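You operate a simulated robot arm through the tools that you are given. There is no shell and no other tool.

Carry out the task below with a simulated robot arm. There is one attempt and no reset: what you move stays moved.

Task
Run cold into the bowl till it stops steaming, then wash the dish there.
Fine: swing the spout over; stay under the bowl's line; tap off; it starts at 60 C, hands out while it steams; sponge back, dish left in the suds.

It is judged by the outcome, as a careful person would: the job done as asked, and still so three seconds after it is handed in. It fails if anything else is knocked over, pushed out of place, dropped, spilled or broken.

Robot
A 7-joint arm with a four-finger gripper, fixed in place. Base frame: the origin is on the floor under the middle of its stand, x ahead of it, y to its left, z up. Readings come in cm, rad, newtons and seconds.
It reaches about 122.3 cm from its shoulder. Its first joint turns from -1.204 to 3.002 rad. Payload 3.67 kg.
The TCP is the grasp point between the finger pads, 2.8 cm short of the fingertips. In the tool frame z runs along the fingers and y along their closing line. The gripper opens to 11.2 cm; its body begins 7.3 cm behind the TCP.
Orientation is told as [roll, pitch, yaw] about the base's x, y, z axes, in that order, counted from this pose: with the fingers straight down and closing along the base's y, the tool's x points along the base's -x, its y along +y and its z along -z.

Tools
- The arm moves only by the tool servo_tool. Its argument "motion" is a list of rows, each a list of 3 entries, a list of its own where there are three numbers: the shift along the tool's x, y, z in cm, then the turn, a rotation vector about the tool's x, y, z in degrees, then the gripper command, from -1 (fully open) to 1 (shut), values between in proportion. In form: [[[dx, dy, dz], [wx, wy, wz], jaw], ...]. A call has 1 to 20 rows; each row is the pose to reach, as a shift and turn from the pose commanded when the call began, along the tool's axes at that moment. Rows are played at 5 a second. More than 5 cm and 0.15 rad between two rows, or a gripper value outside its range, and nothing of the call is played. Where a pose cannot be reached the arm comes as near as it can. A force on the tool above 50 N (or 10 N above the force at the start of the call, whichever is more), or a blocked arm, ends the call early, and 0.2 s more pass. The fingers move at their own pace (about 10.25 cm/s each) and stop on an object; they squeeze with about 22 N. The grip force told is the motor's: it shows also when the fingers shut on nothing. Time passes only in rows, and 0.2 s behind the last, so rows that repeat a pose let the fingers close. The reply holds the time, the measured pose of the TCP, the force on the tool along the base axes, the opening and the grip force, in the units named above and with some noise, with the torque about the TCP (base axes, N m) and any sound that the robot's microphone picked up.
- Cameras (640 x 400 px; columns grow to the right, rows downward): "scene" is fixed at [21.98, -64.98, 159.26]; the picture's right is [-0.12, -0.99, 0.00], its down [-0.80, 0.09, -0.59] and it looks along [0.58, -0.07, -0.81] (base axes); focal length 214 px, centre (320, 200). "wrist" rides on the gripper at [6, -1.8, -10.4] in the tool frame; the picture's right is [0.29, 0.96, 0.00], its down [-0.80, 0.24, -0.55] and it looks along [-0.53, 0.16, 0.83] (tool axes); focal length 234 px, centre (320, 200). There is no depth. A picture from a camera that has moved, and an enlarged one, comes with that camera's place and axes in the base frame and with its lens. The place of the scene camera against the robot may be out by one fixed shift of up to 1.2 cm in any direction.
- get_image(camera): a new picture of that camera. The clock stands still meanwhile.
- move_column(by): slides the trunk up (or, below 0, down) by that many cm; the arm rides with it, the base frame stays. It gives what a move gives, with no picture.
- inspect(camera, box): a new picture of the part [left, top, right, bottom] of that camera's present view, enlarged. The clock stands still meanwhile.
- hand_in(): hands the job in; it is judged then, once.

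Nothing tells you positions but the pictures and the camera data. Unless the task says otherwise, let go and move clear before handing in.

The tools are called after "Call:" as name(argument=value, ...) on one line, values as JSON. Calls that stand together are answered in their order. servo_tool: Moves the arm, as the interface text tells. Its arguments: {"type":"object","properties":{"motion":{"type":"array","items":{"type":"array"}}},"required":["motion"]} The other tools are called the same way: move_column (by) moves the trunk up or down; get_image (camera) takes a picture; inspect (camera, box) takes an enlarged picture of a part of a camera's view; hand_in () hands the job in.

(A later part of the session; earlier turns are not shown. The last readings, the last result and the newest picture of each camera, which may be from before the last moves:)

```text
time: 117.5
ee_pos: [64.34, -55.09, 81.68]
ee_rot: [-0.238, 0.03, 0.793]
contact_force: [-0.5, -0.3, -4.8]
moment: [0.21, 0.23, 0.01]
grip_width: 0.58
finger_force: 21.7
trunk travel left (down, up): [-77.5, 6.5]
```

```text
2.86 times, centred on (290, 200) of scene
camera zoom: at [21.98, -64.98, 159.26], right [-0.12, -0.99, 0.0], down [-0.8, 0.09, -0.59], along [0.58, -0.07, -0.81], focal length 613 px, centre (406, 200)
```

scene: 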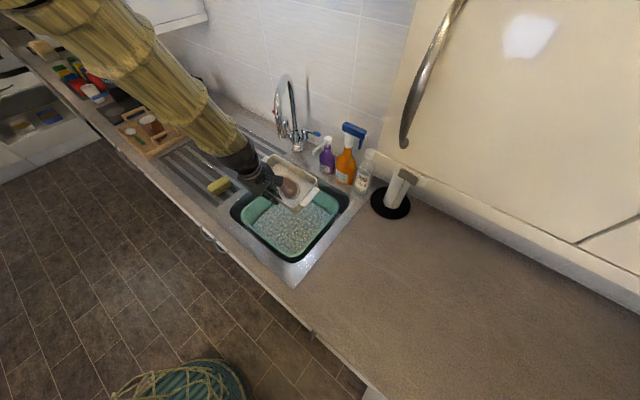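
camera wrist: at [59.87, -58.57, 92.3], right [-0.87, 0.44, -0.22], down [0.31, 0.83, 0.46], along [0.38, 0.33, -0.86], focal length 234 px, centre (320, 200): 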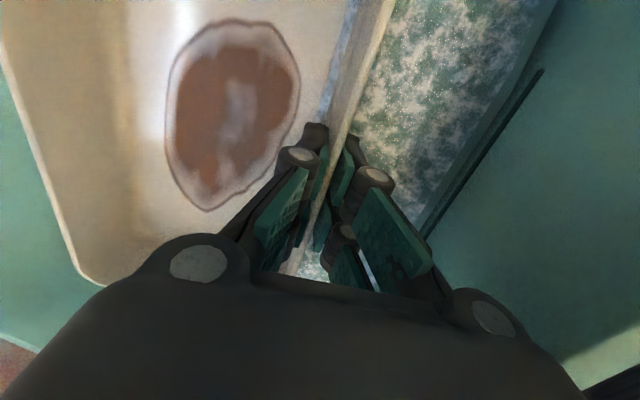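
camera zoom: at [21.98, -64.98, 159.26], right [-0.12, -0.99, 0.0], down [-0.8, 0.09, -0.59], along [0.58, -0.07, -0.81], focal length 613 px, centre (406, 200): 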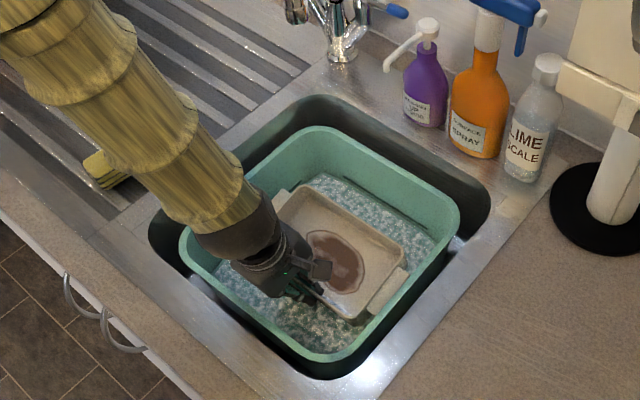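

Water is just reaching the dish floor on the near side. I'll continue down until it rests on the bowl.

Call:
servo_tool(motion=[[[0, 0.12, 0.5], [0, 0, 0], 1], [[0, 0.24, 1.0], [0, 0, 0], 1], [[0, 0.36, 1.5], [0, 0, 0], 1]])

Call:
servo_tool(motion=[[[0, 0.12, 0.5], [0, 0, 0], 1], [[0, 0.24, 1.0], [0, 0, 0], 1]])

Call:
get_image(camera="wrist")

Call:
inspect(camera="scene", box=[220, 130, 360, 270])

```text
time: 118.3
ee_pos: [64.24, -55.14, 80.07]
ee_rot: [-0.238, 0.028, 0.791]
contact_force: [1.5, -0.1, -5.6]
moment: [0.24, 0.19, 0.05]
grip_width: 0.6
finger_force: 22.3
trunk travel left (down, up): [-77.5, 6.5]
```

```text
time: 118.9
ee_pos: [64.29, -55.06, 79.34]
ee_rot: [-0.241, 0.029, 0.794]
contact_force: [-0.9, -0.8, 9.1]
moment: [0.08, 0.29, 0.19]
grip_width: 0.62
finger_force: 21.7
trunk travel left (down, up): [-77.5, 6.5]
```

```text
taken
camera wrist: at [59.78, -58.57, 89.92], right [-0.87, 0.44, -0.22], down [0.31, 0.83, 0.46], along [0.39, 0.33, -0.86], focal length 234 px, centre (320, 200)
```

wrist: 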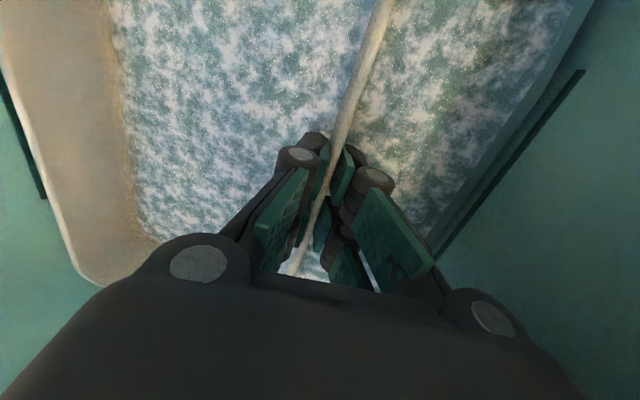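

```text
2.86 times, centred on (290, 200) of scene
camera zoom: at [21.98, -64.98, 159.26], right [-0.12, -0.99, 0.0], down [-0.8, 0.09, -0.59], along [0.58, -0.07, -0.81], focal length 613 px, centre (406, 200)
```

zoom: 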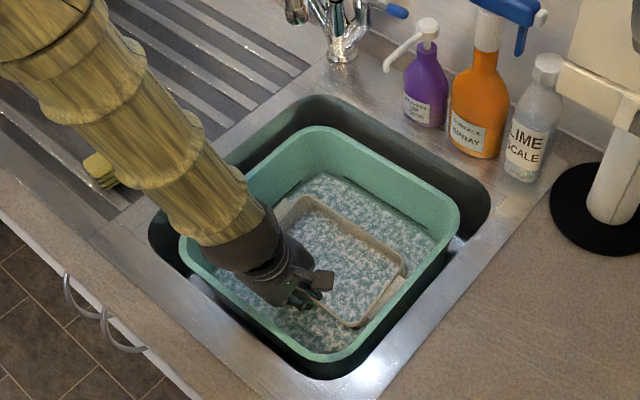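

The dish has touched down: the force reversed and suds now cover its floor. I'll release with a small opening and lift the hand straight out.

Call:
servo_tool(motion=[[[0, -0.05, -0.2], [0, 0, 0], 0.9], [[0, -0.05, -0.3], [0, 0, 0], 0.75], [[0, -0.05, -0.3], [0, 0, 0], 0.68], [[0, -0.05, -0.3], [0, 0, 0], 0.68]])

Call:
get_image(camera="wrist")

```text
time: 119.9
ee_pos: [64.18, -55.12, 79.52]
ee_rot: [-0.239, 0.027, 0.791]
contact_force: [-0.2, 0.5, -1.3]
moment: [0.02, 0.0, 0.01]
grip_width: 1.8
finger_force: 0.0
trunk travel left (down, up): [-77.5, 6.5]
```

```text
taken
camera wrist: at [59.72, -58.55, 90.1], right [-0.87, 0.44, -0.22], down [0.31, 0.83, 0.46], along [0.39, 0.33, -0.86], focal length 234 px, centre (320, 200)
```

wrist: 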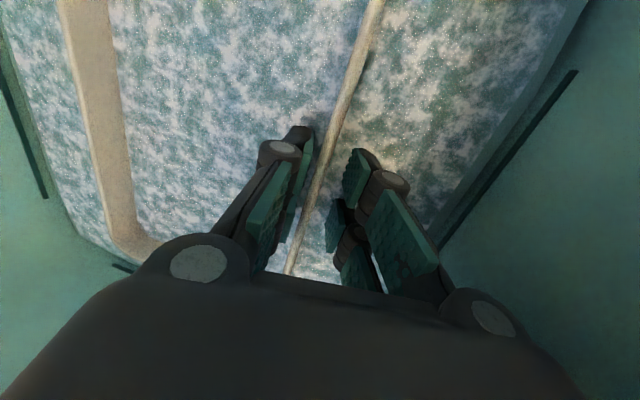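

It settled flat in the suds. I'll withdraw along the finger direction first, then straight up.

Call:
servo_tool(motion=[[[0, 0, -1], [0, 0, 0], 0.68], [[0, 0, -2.5], [0, 0, 0], 0.68], [[0, 0, -4.5], [0, 0, 0], 0.68], [[0, -1, -8.5], [0, 0, 0], 0.68], [[0, -2, -12.5], [0, 0, 0], 0.68], [[0, -3, -16.5], [0, 0, 0], 0.68], [[0, -4, -20.5], [0, 0, 0], 0.68], [[0, -5, -24.5], [0, 0, 0], 0.68]])

Call:
get_image(camera="wrist")

Call:
get_image(camera="scene")

```text
time: 121.7
ee_pos: [63.99, -53.71, 104.68]
ee_rot: [-0.24, 0.027, 0.791]
contact_force: [-1.1, 0.1, 0.0]
moment: [-0.01, -0.01, 0.03]
grip_width: 1.8
finger_force: 0.0
trunk travel left (down, up): [-77.5, 6.5]
```

```text
taken
camera wrist: at [59.46, -57.3, 115.24], right [-0.87, 0.44, -0.22], down [0.31, 0.83, 0.46], along [0.39, 0.33, -0.86], focal length 234 px, centre (320, 200)
```

wrist: 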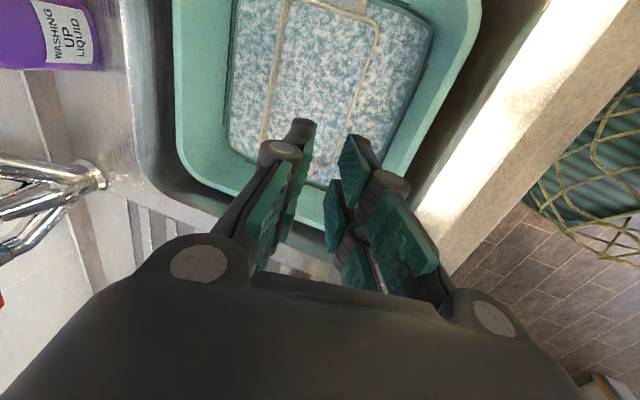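

```text
taken
```

scene: 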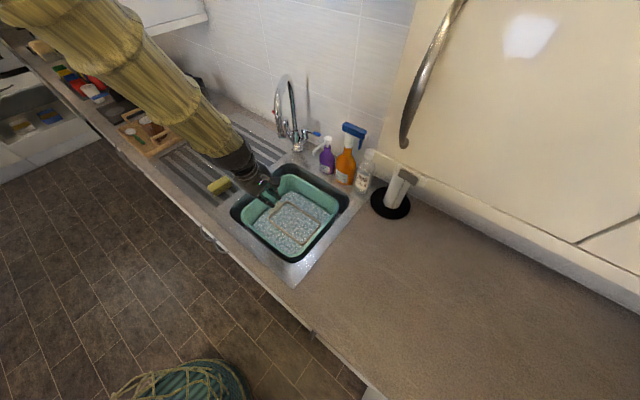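

The dish is sitting flat in the suds with just its rim showing. I'll check the level against the line and the dish's exact position.

Call:
inspect(camera="scene", box=[225, 150, 355, 270])

Call:
inspect(camera="wrist", box=[160, 0, 500, 210])

Call:
inspect(camera="scene", box=[190, 160, 260, 210])

```text
3.33 times, centred on (290, 210) of scene
camera zoom: at [21.98, -64.98, 159.26], right [-0.12, -0.99, 0.0], down [-0.8, 0.09, -0.59], along [0.58, -0.07, -0.81], focal length 715 px, centre (420, 167)
```

zoom: 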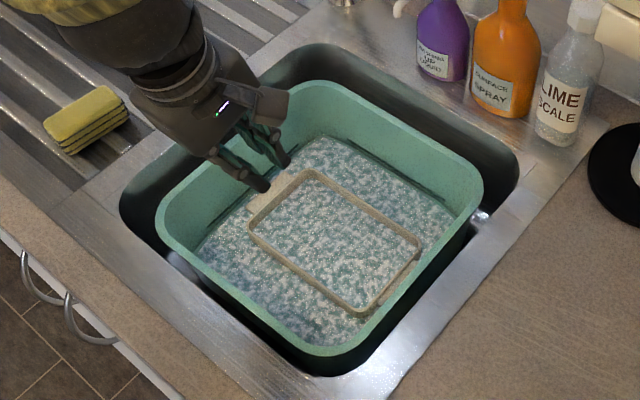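

```text
1.88 times, centred on (330, 105) of wrist
camera zoom: at [59.46, -57.3, 115.24], right [-0.87, 0.44, -0.22], down [0.31, 0.83, 0.46], along [0.39, 0.33, -0.86], focal length 441 px, centre (301, 379)
```

zoom: 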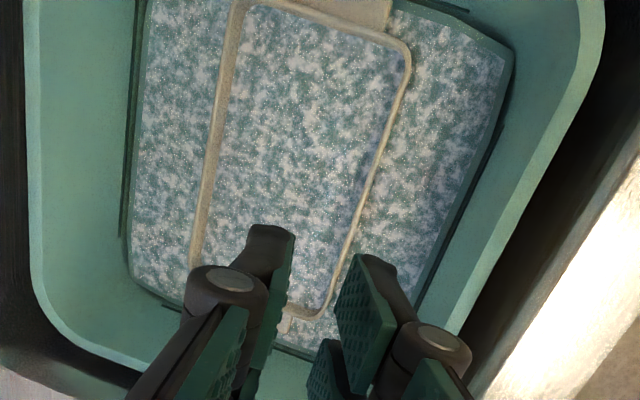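

```text
8.00 times, centred on (225, 185) of scene
camera zoom: at [21.98, -64.98, 159.26], right [-0.12, -0.99, 0.0], down [-0.8, 0.09, -0.59], along [0.58, -0.07, -0.81], focal length 1716 px, centre (1080, 320)
```

zoom: 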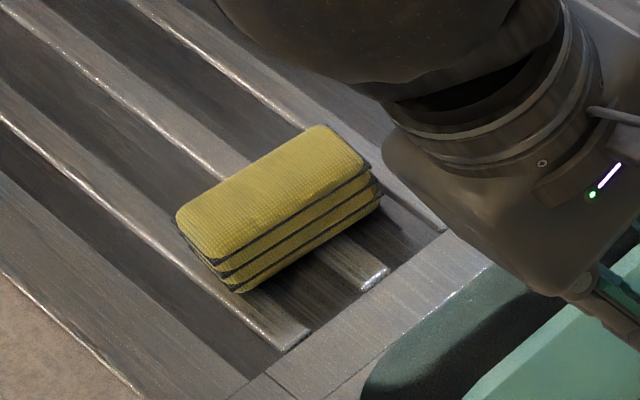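

The suds are still under the line. The sponge is about 8×4×2.3 cm, lying lengthwise toward the wall near f≈80, l≈35. I'll straighten the hand, turn it so the fingers close across the sponge's width, and move over it.

Call:
servo_tool(motion=[[[0, 0.5, -3], [-6, 0, 0], 0.25], [[0, 1, -6], [-12.2, 0, 0], 0.25]])

Call:
servo_tool(motion=[[[-1.5, 0.3, 0], [0, 0, -7.5], 0.25], [[-3, 0.6, 0], [0, 0, -15], 0.25], [[-4.5, 0.9, 0], [0, 0, -22.5], 0.25], [[-6, 1.2, 0], [0, 0, -30], 0.25], [[-7.5, 1.5, 0], [0, 0, -37.5], 0.25], [[-9, 1.8, 0], [0, 0, -45], 0.25], [[-10.5, 2.1, 0], [0, 0, -52.5], 0.25], [[-12, 2.4, 0], [0, 0, -60], 0.25], [[-13.5, 2.7, 0], [0, 0, -67.5], 0.25], [[-15, 3, 0], [0, 0, -75], 0.25], [[-17, 3.3, 0], [0, 0, -82.5], 0.25], [[-19, 3.6, 0], [0, 0, -90], 0.25]])

Call:
get_image(camera="wrist")

Call:
get_image(camera="scene")

```text
time: 122.3
ee_pos: [62.66, -51.99, 110.18]
ee_rot: [-0.026, 0.027, 0.793]
contact_force: [-0.9, 0.5, 0.0]
moment: [0.02, 0.01, 0.02]
grip_width: 4.21
finger_force: 0.1
trunk travel left (down, up): [-77.5, 6.5]
```

```text
time: 124.9
ee_pos: [73.36, -35.93, 109.4]
ee_rot: [0.03, 0.027, 2.364]
contact_force: [0.7, -0.9, -0.6]
moment: [-0.03, 0.02, -0.03]
grip_width: 4.21
finger_force: 0.1
trunk travel left (down, up): [-77.5, 6.5]
```

```text
taken
camera wrist: at [78.87, -38.49, 119.82], right [-0.47, -0.88, 0.04], down [-0.74, 0.41, 0.54], along [-0.49, 0.23, -0.84], focal length 234 px, centre (320, 200)
```

wrist: 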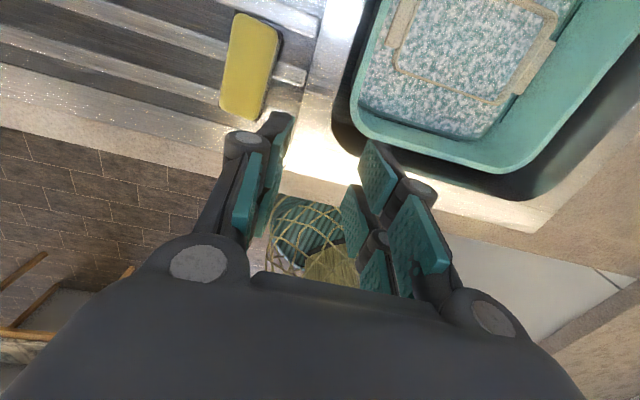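

```text
taken
```

scene: 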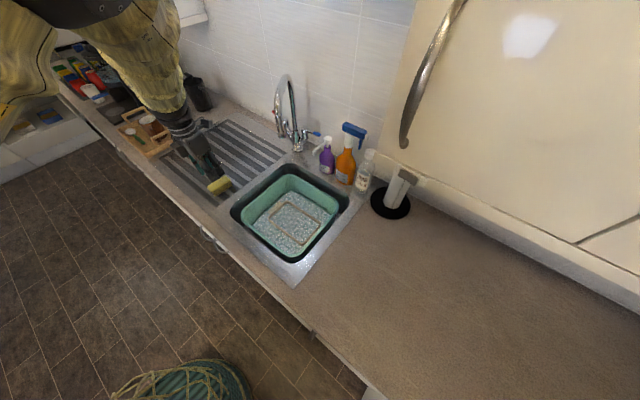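

I locate the sponge at about f=80, l=33.5, aligned toward the wall. I'll open the fingers to 7 cm and move above it, part way down.

Call:
servo_tool(motion=[[[1.5, -3.5, 1], [0, 0, 0], -0.25], [[2.8, -7.0, 3], [0, 0, 0], -0.25], [[2.8, -7.0, 6.5], [0, 0, 0], -0.25]])

Call:
get_image(camera="wrist")

Call:
inspect(camera="scene", box=[170, 120, 290, 220])

```text
time: 125.7
ee_pos: [80.32, -33.28, 102.84]
ee_rot: [0.027, 0.024, 2.364]
contact_force: [0.4, -0.8, -0.1]
moment: [0.0, 0.05, 0.02]
grip_width: 7.01
finger_force: 0.0
trunk travel left (down, up): [-77.5, 6.5]
```

```text
taken
camera wrist: at [85.81, -35.84, 113.13], right [-0.47, -0.88, 0.03], down [-0.74, 0.41, 0.54], along [-0.49, 0.23, -0.84], focal length 234 px, centre (320, 200)
```

wrist: 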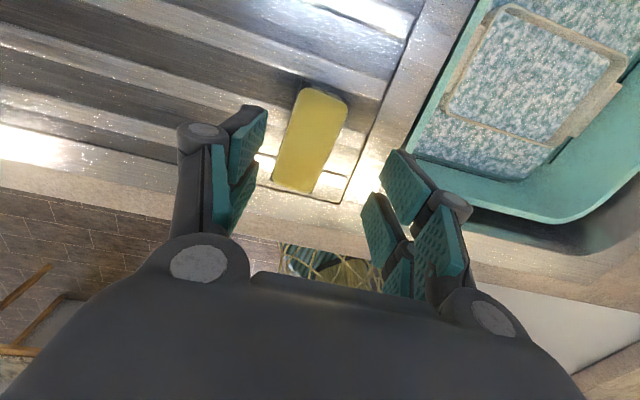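

```text
4.00 times, centred on (230, 170) of scene
camera zoom: at [21.98, -64.98, 159.26], right [-0.12, -0.99, 0.0], down [-0.8, 0.09, -0.59], along [0.58, -0.07, -0.81], focal length 858 px, centre (680, 320)
```

zoom: 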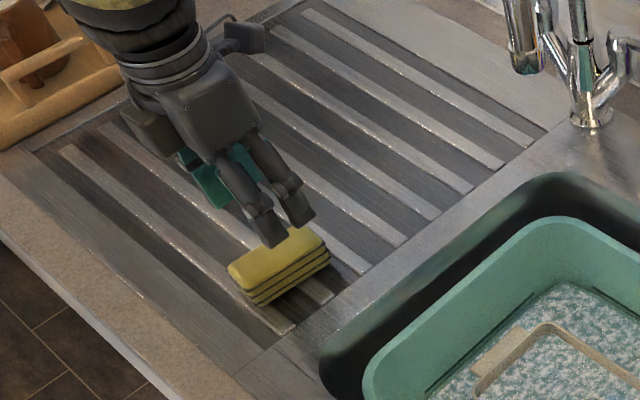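

I'm nearly centred over the sponge. A small correction, then down to just above its sides to check the height.

Call:
servo_tool(motion=[[[-0.2, -0.3, 2], [0, 0, 0], -0.25], [[-0.3, -0.6, 4], [0, 0, 0], -0.25], [[-0.3, -0.6, 5.8], [0, 0, 0], -0.25]])

Call:
get_image(camera="wrist")

Call:
inspect(camera="scene", box=[190, 150, 260, 210])

```text
time: 126.5
ee_pos: [80.54, -32.72, 96.86]
ee_rot: [0.028, 0.026, 2.363]
contact_force: [1.0, -0.3, -0.1]
moment: [-0.02, 0.02, 0.01]
grip_width: 7.01
finger_force: 0.1
trunk travel left (down, up): [-77.5, 6.5]
```

```text
taken
camera wrist: at [85.98, -35.31, 107.31], right [-0.47, -0.88, 0.03], down [-0.73, 0.41, 0.54], along [-0.49, 0.23, -0.84], focal length 234 px, centre (320, 200)
```

wrist: 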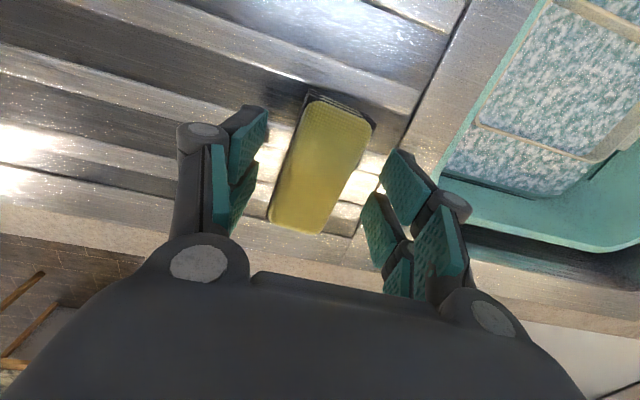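

```text
6.67 times, centred on (225, 180) of scene
camera zoom: at [21.98, -64.98, 159.26], right [-0.12, -0.99, 0.0], down [-0.8, 0.09, -0.59], along [0.58, -0.07, -0.81], focal length 1430 px, centre (953, 333)
```

zoom: 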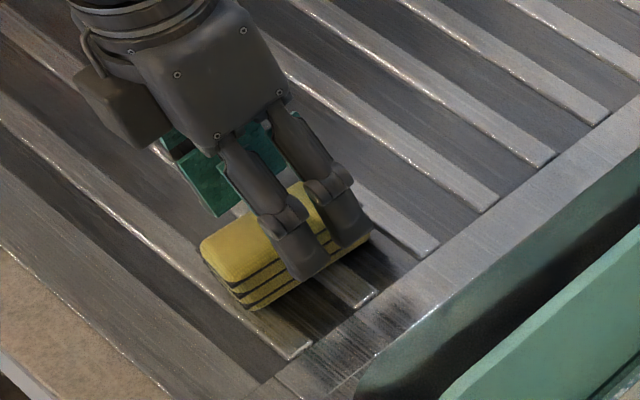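

The fingers straddle the sponge and it's centred. I'll go slightly lower and check the fingertip depth against the sponge's side.

Call:
servo_tool(motion=[[[0, 0, 0.5], [0, 0, 0], -0.25], [[0, 0, 0.8], [0, 0, 0], -0.1]])

Call:
inspect(camera="scene", box=[200, 165, 250, 205])

Call:
inspect(camera="wrist", box=[170, 70, 480, 260])

```text
time: 127.1
ee_pos: [80.42, -32.78, 96.1]
ee_rot: [0.028, 0.026, 2.365]
contact_force: [-0.2, -0.8, 0.4]
moment: [-0.01, -0.02, 0.0]
grip_width: 6.18
finger_force: 0.1
trunk travel left (down, up): [-77.5, 6.5]
```

```text
10.00 times, centred on (225, 185) of scene
camera zoom: at [21.98, -64.98, 159.26], right [-0.12, -0.99, 0.0], down [-0.8, 0.09, -0.59], along [0.58, -0.07, -0.81], focal length 2145 px, centre (1270, 350)
```

zoom: 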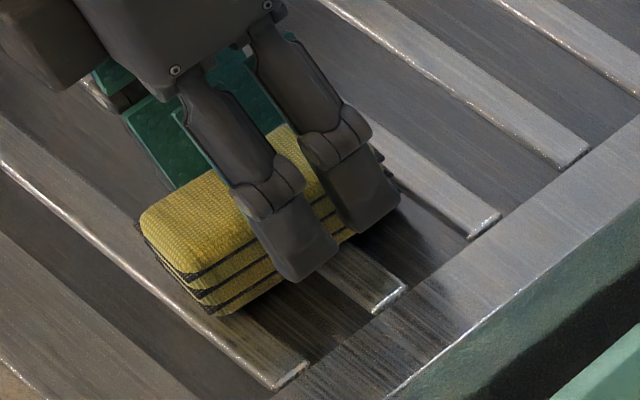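

```text
2.06 times, centred on (325, 165) of wrist
camera zoom: at [85.92, -35.33, 106.6], right [-0.47, -0.88, 0.03], down [-0.74, 0.41, 0.54], along [-0.49, 0.23, -0.84], focal length 483 px, centre (310, 272)
```

zoom: 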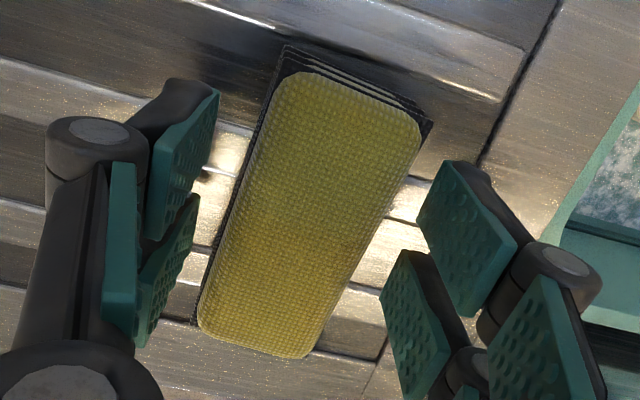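

The tips are around 1 cm below the sponge's top, which leaves most of it protruding for scrubbing. I'll go down another half centimetre and grip.

Call:
servo_tool(motion=[[[0, 0, 0.5], [0, 0, 0], -0.1], [[0, 0, 0.5], [0, 0, 0], 0.2], [[0, 0, 0.5], [0, 0, 0], 0.5], [[0, 0, 0.5], [0, 0, 0], 1], [[0, 0, 0.5], [0, 0, 0], 1]])

Call:
get_image(camera="wrist")

```text
time: 128.3
ee_pos: [80.42, -32.95, 95.65]
ee_rot: [0.028, 0.026, 2.364]
contact_force: [-0.5, 0.4, 1.1]
moment: [0.04, -0.03, -0.01]
grip_width: 3.93
finger_force: 21.8
trunk travel left (down, up): [-77.5, 6.5]
```

```text
taken
camera wrist: at [85.89, -35.35, 106.08], right [-0.47, -0.88, 0.04], down [-0.74, 0.41, 0.54], along [-0.49, 0.23, -0.84], focal length 234 px, centre (320, 200)
```

wrist: 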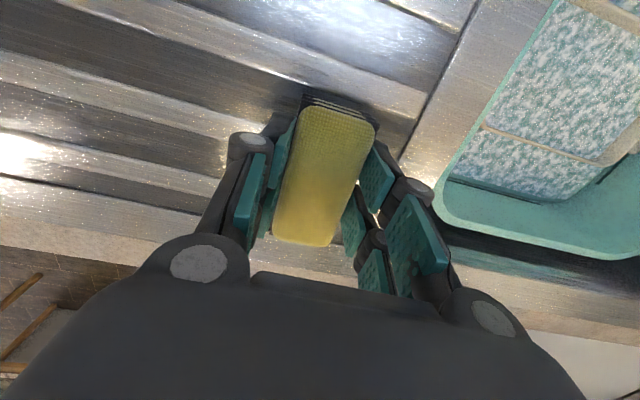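

The sponge is gripped (I've noted its home pose: TCP (80.42, −32.95, 95.65)). I'll lift it well clear.

Call:
servo_tool(motion=[[[0, 0, -2], [0, 0, 0], 1], [[0, 0, -5], [0, 0, 0], 1], [[0, 0, -9], [0, 0, 0], 1], [[0, 0, -13], [0, 0, 0], 1], [[0, 0, -16], [0, 0, 0], 1]])

Call:
get_image(camera="wrist")

Call:
inspect(camera="scene", box=[170, 100, 290, 220])

```text
time: 129.5
ee_pos: [80.41, -32.23, 111.6]
ee_rot: [0.029, 0.026, 2.365]
contact_force: [-0.2, -0.2, 0.0]
moment: [-0.04, -0.07, 0.0]
grip_width: 3.93
finger_force: 21.7
trunk travel left (down, up): [-77.5, 6.5]
```

```text
taken
camera wrist: at [85.93, -34.7, 122.14], right [-0.47, -0.88, 0.04], down [-0.74, 0.41, 0.54], along [-0.49, 0.23, -0.84], focal length 234 px, centre (320, 200)
```

wrist: 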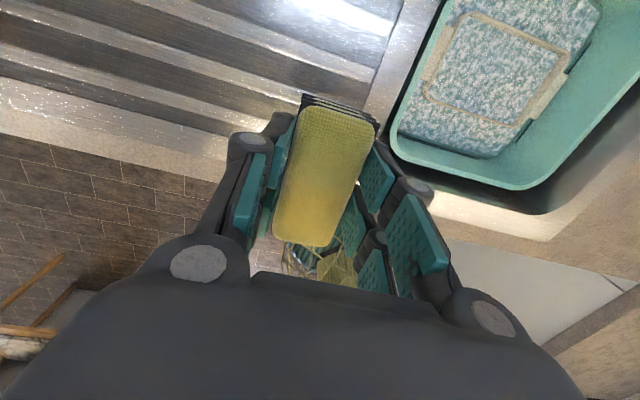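

```text
3.33 times, centred on (230, 160) of scene
camera zoom: at [21.98, -64.98, 159.26], right [-0.12, -0.99, 0.0], down [-0.8, 0.09, -0.59], along [0.58, -0.07, -0.81], focal length 715 px, centre (620, 333)
```

zoom: 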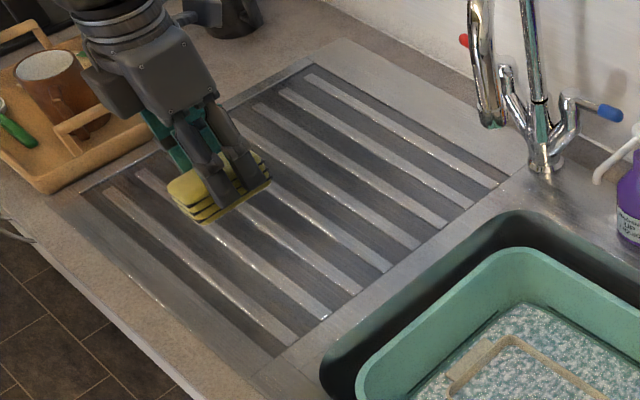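

The sponge came up cleanly and sticks out below the fingertips. I'll zoom the wrist view to locate the dish precisely in the bowl.

Call:
inspect(camera="wrist", box=[380, 0, 640, 200])

```text
2.00 times, centred on (510, 100) of wrist
camera zoom: at [85.93, -34.7, 122.14], right [-0.47, -0.88, 0.04], down [-0.74, 0.41, 0.54], along [-0.49, 0.23, -0.84], focal length 468 px, centre (-60, 400)
```

zoom: 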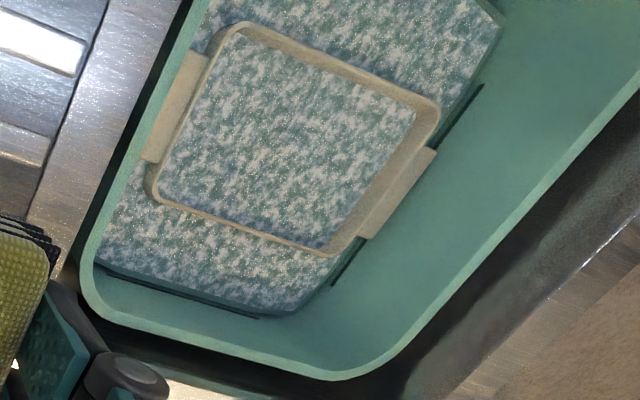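

The dish centre is at f≈90.9, l≈6.3, square to the bowl. I'll turn the hand so the sponge lies along the dish's length while travelling toward the bowl.

Call:
servo_tool(motion=[[[0.3, 2, 0.3], [0, 0, 7.5], 1], [[0.7, 4, 0.7], [0, 0, 15], 1], [[1, 6, 1], [0, 0, 22.5], 1], [[1.3, 8, 1.3], [0, 0, 30], 1], [[1.7, 10, 1.7], [0, 0, 37.5], 1], [[2, 12, 2], [0, 0, 45], 1], [[2.3, 14, 2.3], [0, 0, 52.5], 1], [[2.7, 16, 2.7], [0, 0, 60], 1], [[3, 18, 3], [0, 0, 67.5], 1], [[3.3, 20, 3.3], [0, 0, 75], 1], [[3.7, 22, 3.7], [0, 0, 82.5], 1], [[4, 24, 4], [0, 0, 90], 1]])

Call:
get_image(camera="wrist")

Call:
get_image(camera="scene")

```text
time: 132.1
ee_pos: [66.37, -52.34, 108.45]
ee_rot: [-0.026, 0.027, 0.79]
contact_force: [-0.6, 0.4, -0.2]
moment: [0.0, -0.02, 0.02]
grip_width: 3.91
finger_force: 22.2
trunk travel left (down, up): [-77.5, 6.5]
```

```text
taken
camera wrist: at [63.38, -57.43, 118.95], right [-0.88, 0.47, -0.02], down [0.39, 0.76, 0.52], along [0.26, 0.46, -0.85], focal length 234 px, centre (320, 200)
```

wrist: 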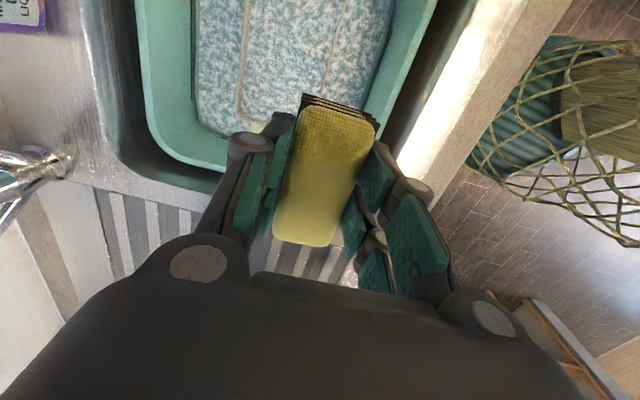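

```text
taken
```

scene: 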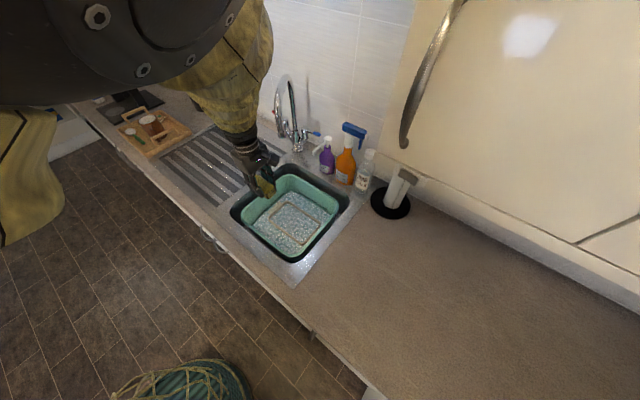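

Call:
servo_tool(motion=[[[1, -2, 0], [0, 0, 0], 1], [[2, -4.3, 1], [0, 0, 0], 1], [[3.1, -6.5, 3], [0, 0, 0], 1], [[3.1, -6.5, 7], [0, 0, 0], 1], [[3.1, -6.5, 11], [0, 0, 0], 1]])

Call:
get_image(camera="wrist")

Call:
inspect(camera="scene", box=[220, 130, 360, 270])

```text
time: 133.3
ee_pos: [68.83, -59.74, 97.61]
ee_rot: [-0.021, 0.03, 0.792]
contact_force: [0.8, 1.0, -1.6]
moment: [0.02, 0.02, -0.02]
grip_width: 3.94
finger_force: 21.3
trunk travel left (down, up): [-77.5, 6.5]
```

```text
taken
camera wrist: at [65.94, -64.81, 108.08], right [-0.88, 0.47, -0.02], down [0.39, 0.76, 0.52], along [0.26, 0.46, -0.85], focal length 234 px, centre (320, 200)
```

wrist: 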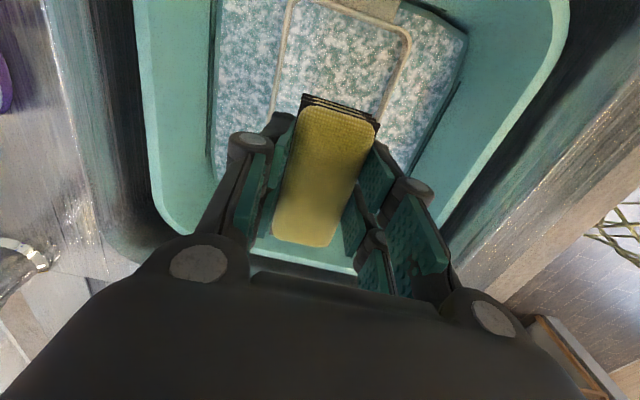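

```text
2.86 times, centred on (290, 200) of scene
camera zoom: at [21.98, -64.98, 159.26], right [-0.12, -0.99, 0.0], down [-0.8, 0.09, -0.59], along [0.58, -0.07, -0.81], focal length 613 px, centre (406, 200)
```

zoom: 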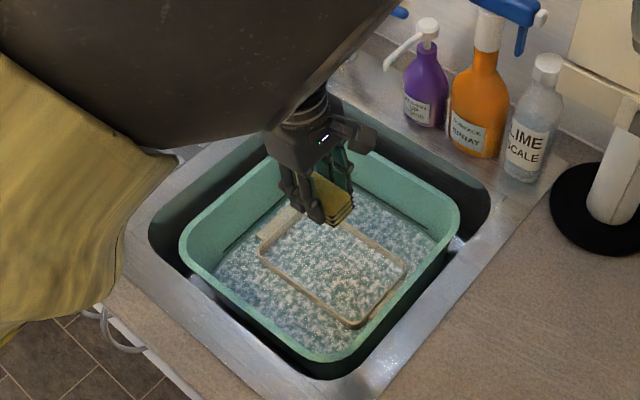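

Over the dish centre. I'll apply a small correction and lower the sponge toward the dish floor, then go slowly until it touches.

Call:
servo_tool(motion=[[[-0.2, 0.3, 3], [0, 0, 0], 1], [[-0.35, 0.7, 6], [0, 0, 0], 1], [[-0.35, 0.7, 9], [0, 0, 0], 1], [[-0.35, 0.7, 12], [0, 0, 0], 1], [[-0.35, 0.7, 14], [0, 0, 0], 1]])

Call:
get_image(camera="wrist")

Call:
inspect(camera="scene", box=[220, 130, 360, 270])

```text
time: 134.5
ee_pos: [68.61, -59.44, 83.75]
ee_rot: [-0.025, 0.029, 0.792]
contact_force: [0.0, -0.1, 0.4]
moment: [-0.01, 0.01, -0.01]
grip_width: 3.92
finger_force: 22.1
trunk travel left (down, up): [-77.5, 6.5]
```

```text
taken
camera wrist: at [65.67, -64.51, 94.2], right [-0.88, 0.47, -0.02], down [0.39, 0.76, 0.53], along [0.26, 0.46, -0.85], focal length 234 px, centre (320, 200)
```

wrist: 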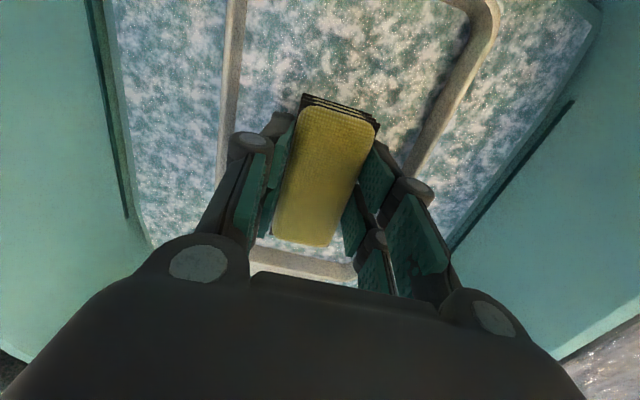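

```text
2.86 times, centred on (290, 200) of scene
camera zoom: at [21.98, -64.98, 159.26], right [-0.12, -0.99, 0.0], down [-0.8, 0.09, -0.59], along [0.58, -0.07, -0.81], focal length 613 px, centre (406, 200)
```

zoom: 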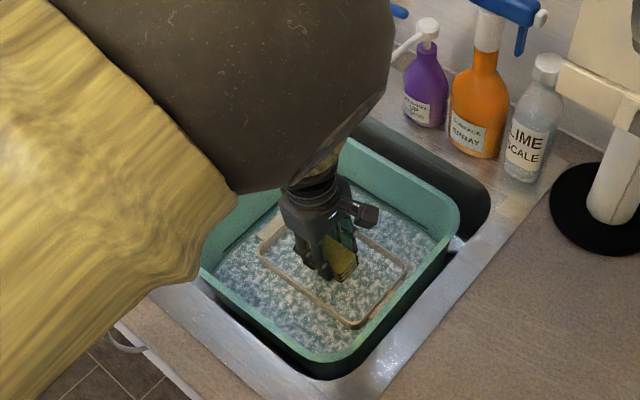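

Well centred inside the dish rim. Lowering gently to find the dish floor.

Call:
servo_tool(motion=[[[0, 0, 0.8], [0, 0, 0], 1], [[0, 0, 1.6], [0, 0, 0], 1], [[0, 0, 2.4], [0, 0, 0], 1]])

Call:
servo_tool(motion=[[[0, 0, 0.4], [0, 0, 0], 1], [[0, 0, 0.8], [0, 0, 0], 1]])

```text
time: 135.3
ee_pos: [68.52, -59.34, 81.37]
ee_rot: [-0.026, 0.028, 0.792]
contact_force: [0.3, 0.2, -0.4]
moment: [-0.03, 0.0, 0.01]
grip_width: 3.92
finger_force: 22.2
trunk travel left (down, up): [-77.5, 6.5]
```

```text
time: 135.9
ee_pos: [68.65, -59.56, 80.73]
ee_rot: [-0.028, 0.027, 0.792]
contact_force: [-1.2, -1.3, 14.8]
moment: [0.26, 0.06, 0.0]
grip_width: 3.91
finger_force: 21.8
trunk travel left (down, up): [-77.5, 6.5]
```

Contact at about 15 N, a reasonable scrubbing pressure. I'll scrub back and forth along the dish's length over the stain.

Call:
servo_tool(motion=[[[1.2, 0, 0], [0, 0, 0], 1], [[2.4, 0, 0], [0, 0, 0], 1], [[3.0, 0, 0], [0, 0, 0], 1], [[1.5, 0, 0], [0, 0, 0], 1], [[0, 0, 0], [0, 0, 0], 1], [[-1.5, 0, 0], [0, 0, 0], 1], [[-3, 0, 0], [0, 0, 0], 1], [[-1.5, 0.5, 0], [0, 0, 0], 1], [[0, 0.9, 0], [0, 0, 0], 1], [[1.5, 0.9, 0], [0, 0, 0], 1], [[3, 0.9, 0], [0, 0, 0], 1], [[1.5, 0.9, 0], [0, 0, 0], 1], [[0, 0.9, 0], [0, 0, 0], 1], [[-1.5, 0.9, 0], [0, 0, 0], 1], [[-3, 0.9, 0], [0, 0, 0], 1], [[-1.5, 0, 0], [0, 0, 0], 1], [[0, -0.9, 0], [0, 0, 0], 1], [[1.5, -0.9, 0], [0, 0, 0], 1], [[3, -0.9, 0], [0, 0, 0], 1], [[1.5, -0.9, 0], [0, 0, 0], 1]])

Call:
get_image(camera="wrist")

Call:
inspect(camera="scene", box=[220, 130, 360, 270])

```text
time: 140.1
ee_pos: [67.97, -61.04, 80.67]
ee_rot: [-0.026, 0.029, 0.792]
contact_force: [-1.3, -3.4, 7.5]
moment: [-0.02, 0.03, -0.01]
grip_width: 3.94
finger_force: 21.7
trunk travel left (down, up): [-77.5, 6.5]
```

```text
taken
camera wrist: at [65.15, -66.14, 91.1], right [-0.88, 0.47, -0.02], down [0.39, 0.76, 0.52], along [0.26, 0.46, -0.85], focal length 234 px, centre (320, 200)
```

wrist: 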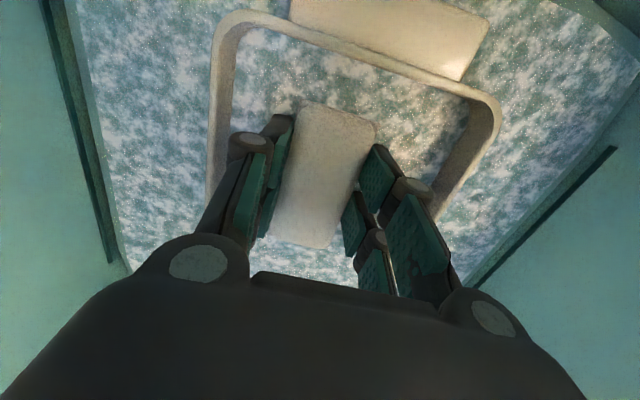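

```text
2.86 times, centred on (290, 200) of scene
camera zoom: at [21.98, -64.98, 159.26], right [-0.12, -0.99, 0.0], down [-0.8, 0.09, -0.59], along [0.58, -0.07, -0.81], focal length 613 px, centre (406, 200)
```

zoom: 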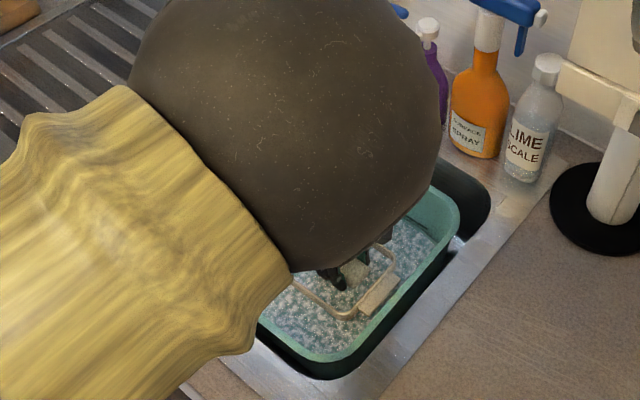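

The sponge is working in the suds (its surface has turned soapy-white) and the dish is staying put. I'll do another full set of strokes covering the whole stain area.

Call:
servo_tool(motion=[[[-1.2, 0, 0.1], [0, 0, 0], 1], [[-3, 0, 0.2], [0, 0, 0], 1], [[-5, 0, 0.2], [0, 0, 0], 1], [[-5, 0.9, 0.2], [0, 0, 0], 1], [[-3.5, 0.9, 0.2], [0, 0, 0], 1], [[-1.5, 0.9, 0.2], [0, 0, 0], 1], [[0.5, 0.9, 0.2], [0, 0, 0], 1], [[2, 0.9, 0.2], [0, 0, 0], 1], [[2, 1.8, 0.2], [0, 0, 0], 1], [[0.5, 1.8, 0.2], [0, 0, 0], 1], [[-1.5, 1.8, 0.2], [0, 0, 0], 1], [[-3.5, 1.8, 0.2], [0, 0, 0], 1], [[-5, 1.8, 0.2], [0, 0, 0], 1], [[-3.5, 0.9, 0.2], [0, 0, 0], 1], [[-1.5, 0, 0.2], [0, 0, 0], 1], [[0.5, 0, 0.2], [0, 0, 0], 1], [[2, 0, 0.2], [0, 0, 0], 1], [[0.5, 0.9, 0.2], [0, 0, 0], 1], [[-1.5, 0.9, 0.2], [0, 0, 0], 1], [[-1.5, 0.9, 0.2], [0, 0, 0], 1]])

Call:
get_image(camera="wrist")

```text
time: 144.3
ee_pos: [68.6, -59.38, 80.43]
ee_rot: [-0.026, 0.029, 0.793]
contact_force: [-2.4, -0.3, 12.9]
moment: [0.02, 0.26, 0.01]
grip_width: 3.93
finger_force: 22.2
trunk travel left (down, up): [-77.5, 6.5]
```

```text
taken
camera wrist: at [65.6, -64.4, 90.89], right [-0.88, 0.47, -0.02], down [0.39, 0.76, 0.52], along [0.26, 0.46, -0.85], focal length 234 px, centre (320, 200)
```

wrist: 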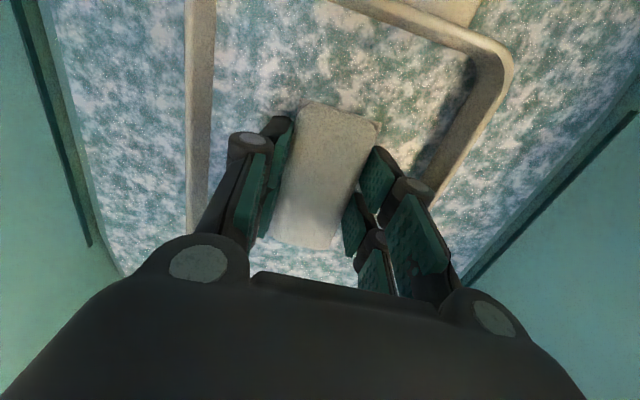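

I can't see the stain through the suds, so I'll do one more thorough pass with slightly wider sideways coverage.

Call:
servo_tool(motion=[[[1.8, 0, 0.1], [0, 0, 0], 1], [[3.5, 0, 0.1], [0, 0, 0], 1], [[3.5, -1.3, 0.1], [0, 0, 0], 1], [[1.8, -1.3, 0.1], [0, 0, 0], 1], [[0, -1.3, 0.1], [0, 0, 0], 1], [[-1.8, -1.3, 0.1], [0, 0, 0], 1], [[-3.5, -1.3, 0.1], [0, 0, 0], 1], [[-3.5, 0, 0.1], [0, 0, 0], 1], [[-3.5, 1.3, 0.1], [0, 0, 0], 1], [[-1.8, 1.3, 0.1], [0, 0, 0], 1], [[0, 1.3, 0.1], [0, 0, 0], 1], [[1.8, 1.3, 0.1], [0, 0, 0], 1], [[3.5, 1.3, 0.1], [0, 0, 0], 1], [[3.5, 0, 0.1], [0, 0, 0], 1], [[1.8, -0.6, 0.1], [0, 0, 0], 1], [[0, 0.6, 0.1], [0, 0, 0], 1], [[-1.8, -0.6, 0.1], [0, 0, 0], 1], [[-3.5, 0.6, 0.1], [0, 0, 0], 1], [[-1.8, 0, 0.1], [0, 0, 0], 1], [[0, 0, 0.1], [0, 0, 0], 1]])

Call:
servo_tool(motion=[[[1.8, 0.7, 0.1], [0, 0, 0], 1], [[3.5, 0.7, 0.1], [0, 0, 0], 1], [[1.8, -0.7, 0.1], [0, 0, 0], 1], [[0, 0.7, 0.1], [0, 0, 0], 1], [[-1.8, -0.7, 0.1], [0, 0, 0], 1], [[-3.5, 0.7, 0.1], [0, 0, 0], 1], [[-1.8, 1.2, 0.1], [0, 0, 0], 1], [[0, 1.2, 0.1], [0, 0, 0], 1], [[1.8, 0, 0.1], [0, 0, 0], 1], [[3.5, -1.2, 0.1], [0, 0, 0], 1], [[1.8, -1.2, 0.1], [0, 0, 0], 1], [[0, -1.2, 0.1], [0, 0, 0], 1], [[-1.8, 0, 0.1], [0, 0, 0], 1], [[-3.5, 0, 0.1], [0, 0, 0], 1], [[-1.8, 0, 0.1], [0, 0, 0], 1], [[0, 0, 0.1], [0, 0, 0], 1], [[1.8, 0, 0.1], [0, 0, 0], 1], [[3.5, 0, 0.1], [0, 0, 0], 1], [[1.8, 0, 0.1], [0, 0, 0], 1], [[0, 0, 0.1], [0, 0, 0], 1]])

Call:
get_image(camera="wrist")

```text
time: 148.5
ee_pos: [68.59, -59.46, 80.43]
ee_rot: [-0.028, 0.029, 0.792]
contact_force: [3.1, 1.3, 17.9]
moment: [0.17, -0.07, 0.02]
grip_width: 3.94
finger_force: 21.7
trunk travel left (down, up): [-77.5, 6.5]
```

```text
time: 152.7
ee_pos: [68.65, -59.28, 80.18]
ee_rot: [-0.025, 0.029, 0.793]
contact_force: [0.7, 1.3, 0.7]
moment: [0.08, 0.03, -0.03]
grip_width: 3.94
finger_force: 22.4
trunk travel left (down, up): [-77.5, 6.5]
```

```text
taken
camera wrist: at [65.65, -64.47, 90.68], right [-0.88, 0.47, -0.02], down [0.39, 0.76, 0.52], along [0.26, 0.46, -0.85], focal length 234 px, centre (320, 200)
```

wrist: 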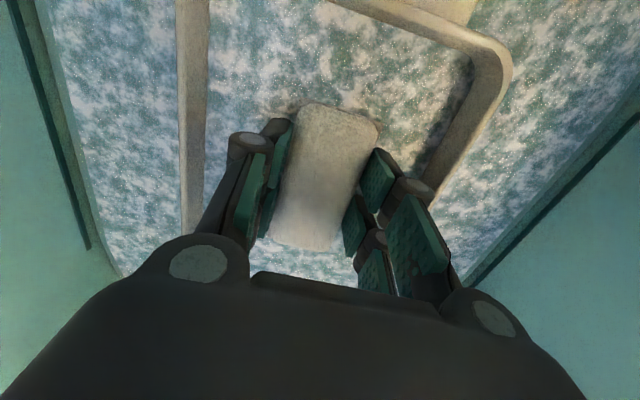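

Pressure dropped to about 1 N, so the dish has probably bedded down a little. I'll press down slightly and do one more proper pass.

Call:
servo_tool(motion=[[[0, 0, 0.3], [0, 0, 0], 1], [[0, 0, 0.6], [0, 0, 0], 1]])

```text
time: 153.3
ee_pos: [68.73, -59.41, 79.81]
ee_rot: [-0.029, 0.029, 0.792]
contact_force: [-1.9, -2.8, 27.6]
moment: [0.1, 0.15, 0.03]
grip_width: 4.0
finger_force: 21.7
trunk travel left (down, up): [-77.5, 6.5]
```

Call:
servo_tool(motion=[[[0, 0, -0.2], [0, 0, 0], 1], [[1.8, 0, -0.2], [0, 0, 0], 1], [[3.3, 0, -0.2], [0, 0, 0], 1], [[1.8, 0, -0.2], [0, 0, 0], 1], [[0, 0, -0.2], [0, 0, 0], 1], [[-1.8, 0, -0.2], [0, 0, 0], 1], [[-3.3, 0, -0.2], [0, 0, 0], 1], [[-1.8, 0.6, -0.2], [0, 0, 0], 1], [[0, 1.1, -0.2], [0, 0, 0], 1], [[1.8, 1.1, -0.2], [0, 0, 0], 1], [[3.3, 1.1, -0.2], [0, 0, 0], 1], [[1.8, 0, -0.2], [0, 0, 0], 1], [[0, -1.1, -0.2], [0, 0, 0], 1], [[-1.8, -1.1, -0.2], [0, 0, 0], 1], [[-3.3, -1.1, -0.2], [0, 0, 0], 1], [[-1.8, -0.5, -0.2], [0, 0, 0], 1], [[0, 0, -0.2], [0, 0, 0], 1], [[1.8, 0, -0.2], [0, 0, 0], 1], [[0, 0, -0.2], [0, 0, 0], 1]])

Call:
get_image(camera="wrist")

```text
time: 157.3
ee_pos: [68.48, -59.53, 79.67]
ee_rot: [-0.026, 0.029, 0.79]
contact_force: [-0.9, -1.6, 6.8]
moment: [0.02, 0.03, 0.03]
grip_width: 3.94
finger_force: 22.3
trunk travel left (down, up): [-77.5, 6.5]
```

```text
taken
camera wrist: at [65.55, -64.52, 90.32], right [-0.88, 0.47, -0.02], down [0.39, 0.76, 0.52], along [0.26, 0.46, -0.85], focal length 234 px, centre (320, 200)
```

wrist: 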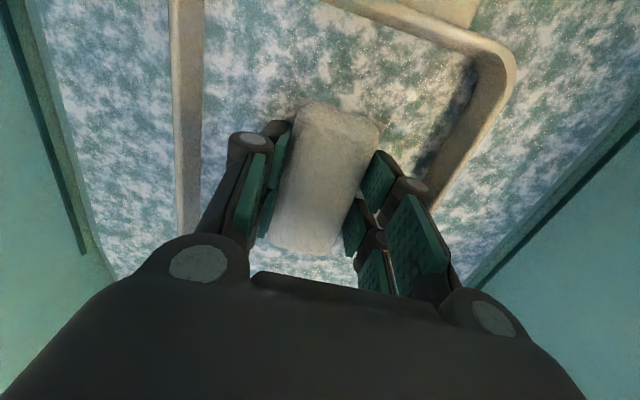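

That's a thorough scrub. I'll lift the sponge straight out and pause over the bowl to let it drip.

Call:
servo_tool(motion=[[[0, 0, -1.5], [0, 0, 0], 1], [[0, 0, -4], [0, 0, 0], 1], [[0, 0, -8], [0, 0, 0], 1], [[0, 0.3, -12], [0, 0, 0], 1], [[0, 0.7, -16], [0, 0, 0], 1], [[0, 1, -20], [0, 0, 0], 1], [[0, 1, -20], [0, 0, 0], 1], [[0, 1, -20], [0, 0, 0], 1], [[0, 1, -20], [0, 0, 0], 1], [[0, 1, -20], [0, 0, 0], 1], [[0, 1, -20], [0, 0, 0], 1], [[0, 1, -20], [0, 0, 0], 1]])

Call:
get_image(camera="wrist")

Call:
get_image(camera="scene")

```text
time: 159.9
ee_pos: [67.96, -58.1, 99.63]
ee_rot: [-0.025, 0.028, 0.793]
contact_force: [-0.5, 1.1, -0.7]
moment: [-0.02, 0.02, 0.04]
grip_width: 3.93
finger_force: 22.2
trunk travel left (down, up): [-77.5, 6.5]
```

```text
taken
camera wrist: at [65.03, -63.06, 110.16], right [-0.88, 0.47, -0.02], down [0.39, 0.76, 0.52], along [0.26, 0.46, -0.85], focal length 234 px, centre (320, 200)
```

wrist: 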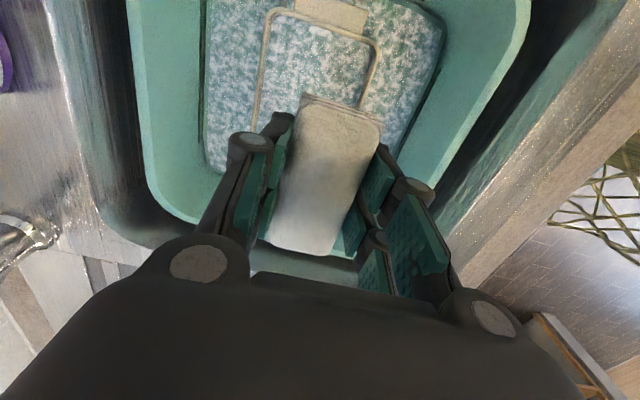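

```text
taken
```

scene: 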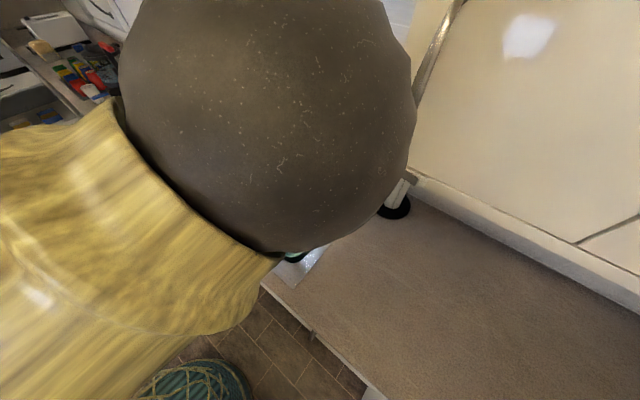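

Call:
inspect(camera="wrist", box=[200, 0, 460, 170])

```text
2.35 times, centred on (330, 85) of wrist
camera zoom: at [65.03, -63.06, 110.16], right [-0.88, 0.47, -0.02], down [0.39, 0.76, 0.52], along [0.26, 0.46, -0.85], focal length 551 px, centre (296, 471)
```

zoom: 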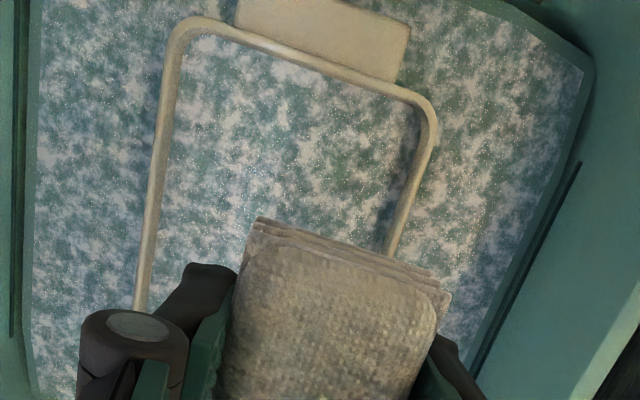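

The suds remain below the line and the dish is seated. Now I'll take the sponge back: up, toward the robot, then left to its spot on the drainer.

Call:
servo_tool(motion=[[[0, 1.5, -3], [0, 0, 0], 1], [[0, 3.5, -6], [0, 0, 0], 1], [[0, 5.8, -9], [0, 0, 0], 1]])

Call:
servo_tool(motion=[[[-2.2, 0.3, 0], [0, 0, -7.5], 1], [[-4.4, 0.6, 0], [0, 0, -15], 1], [[-6.6, 0.9, 0], [0, 0, -22.5], 1], [[-8.8, 1.2, 0], [0, 0, -30], 1], [[-11, 1.5, 0], [0, 0, -37.5], 1], [[-13.2, 1.8, 0], [0, 0, -45], 1], [[-15.4, 2.1, 0], [0, 0, -52.5], 1], [[-17.6, 2.4, 0], [0, 0, -60], 1], [[-19.8, 2.7, 0], [0, 0, -67.5], 1], [[-22, 3, 0], [0, 0, -75], 1], [[-24.2, 3.2, 0], [0, 0, -82.5], 1], [[-26, 3.2, 0], [0, 0, -90], 1]])

Call:
get_image(camera="wrist")

Call:
get_image(camera="scene")

```text
time: 160.7
ee_pos: [63.52, -53.46, 108.62]
ee_rot: [-0.026, 0.028, 0.793]
contact_force: [-0.2, 0.6, -0.4]
moment: [-0.04, -0.03, -0.02]
grip_width: 3.95
finger_force: 22.4
trunk travel left (down, up): [-77.5, 6.5]
```

```text
time: 163.3
ee_pos: [79.99, -32.82, 107.58]
ee_rot: [0.029, 0.026, 2.366]
contact_force: [-0.4, 0.4, -0.4]
moment: [-0.02, 0.02, 0.03]
grip_width: 3.91
finger_force: 21.9
trunk travel left (down, up): [-77.5, 6.5]
```

```text
taken
camera wrist: at [85.46, -35.31, 118.01], right [-0.47, -0.88, 0.04], down [-0.74, 0.41, 0.54], along [-0.49, 0.23, -0.84], focal length 234 px, centre (320, 200)
```

wrist: 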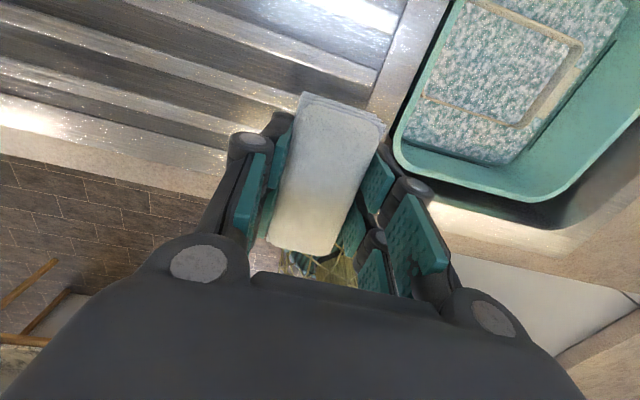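

```text
taken
```

scene: 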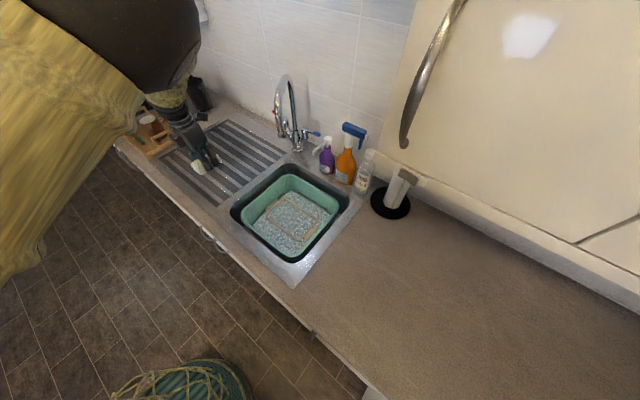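

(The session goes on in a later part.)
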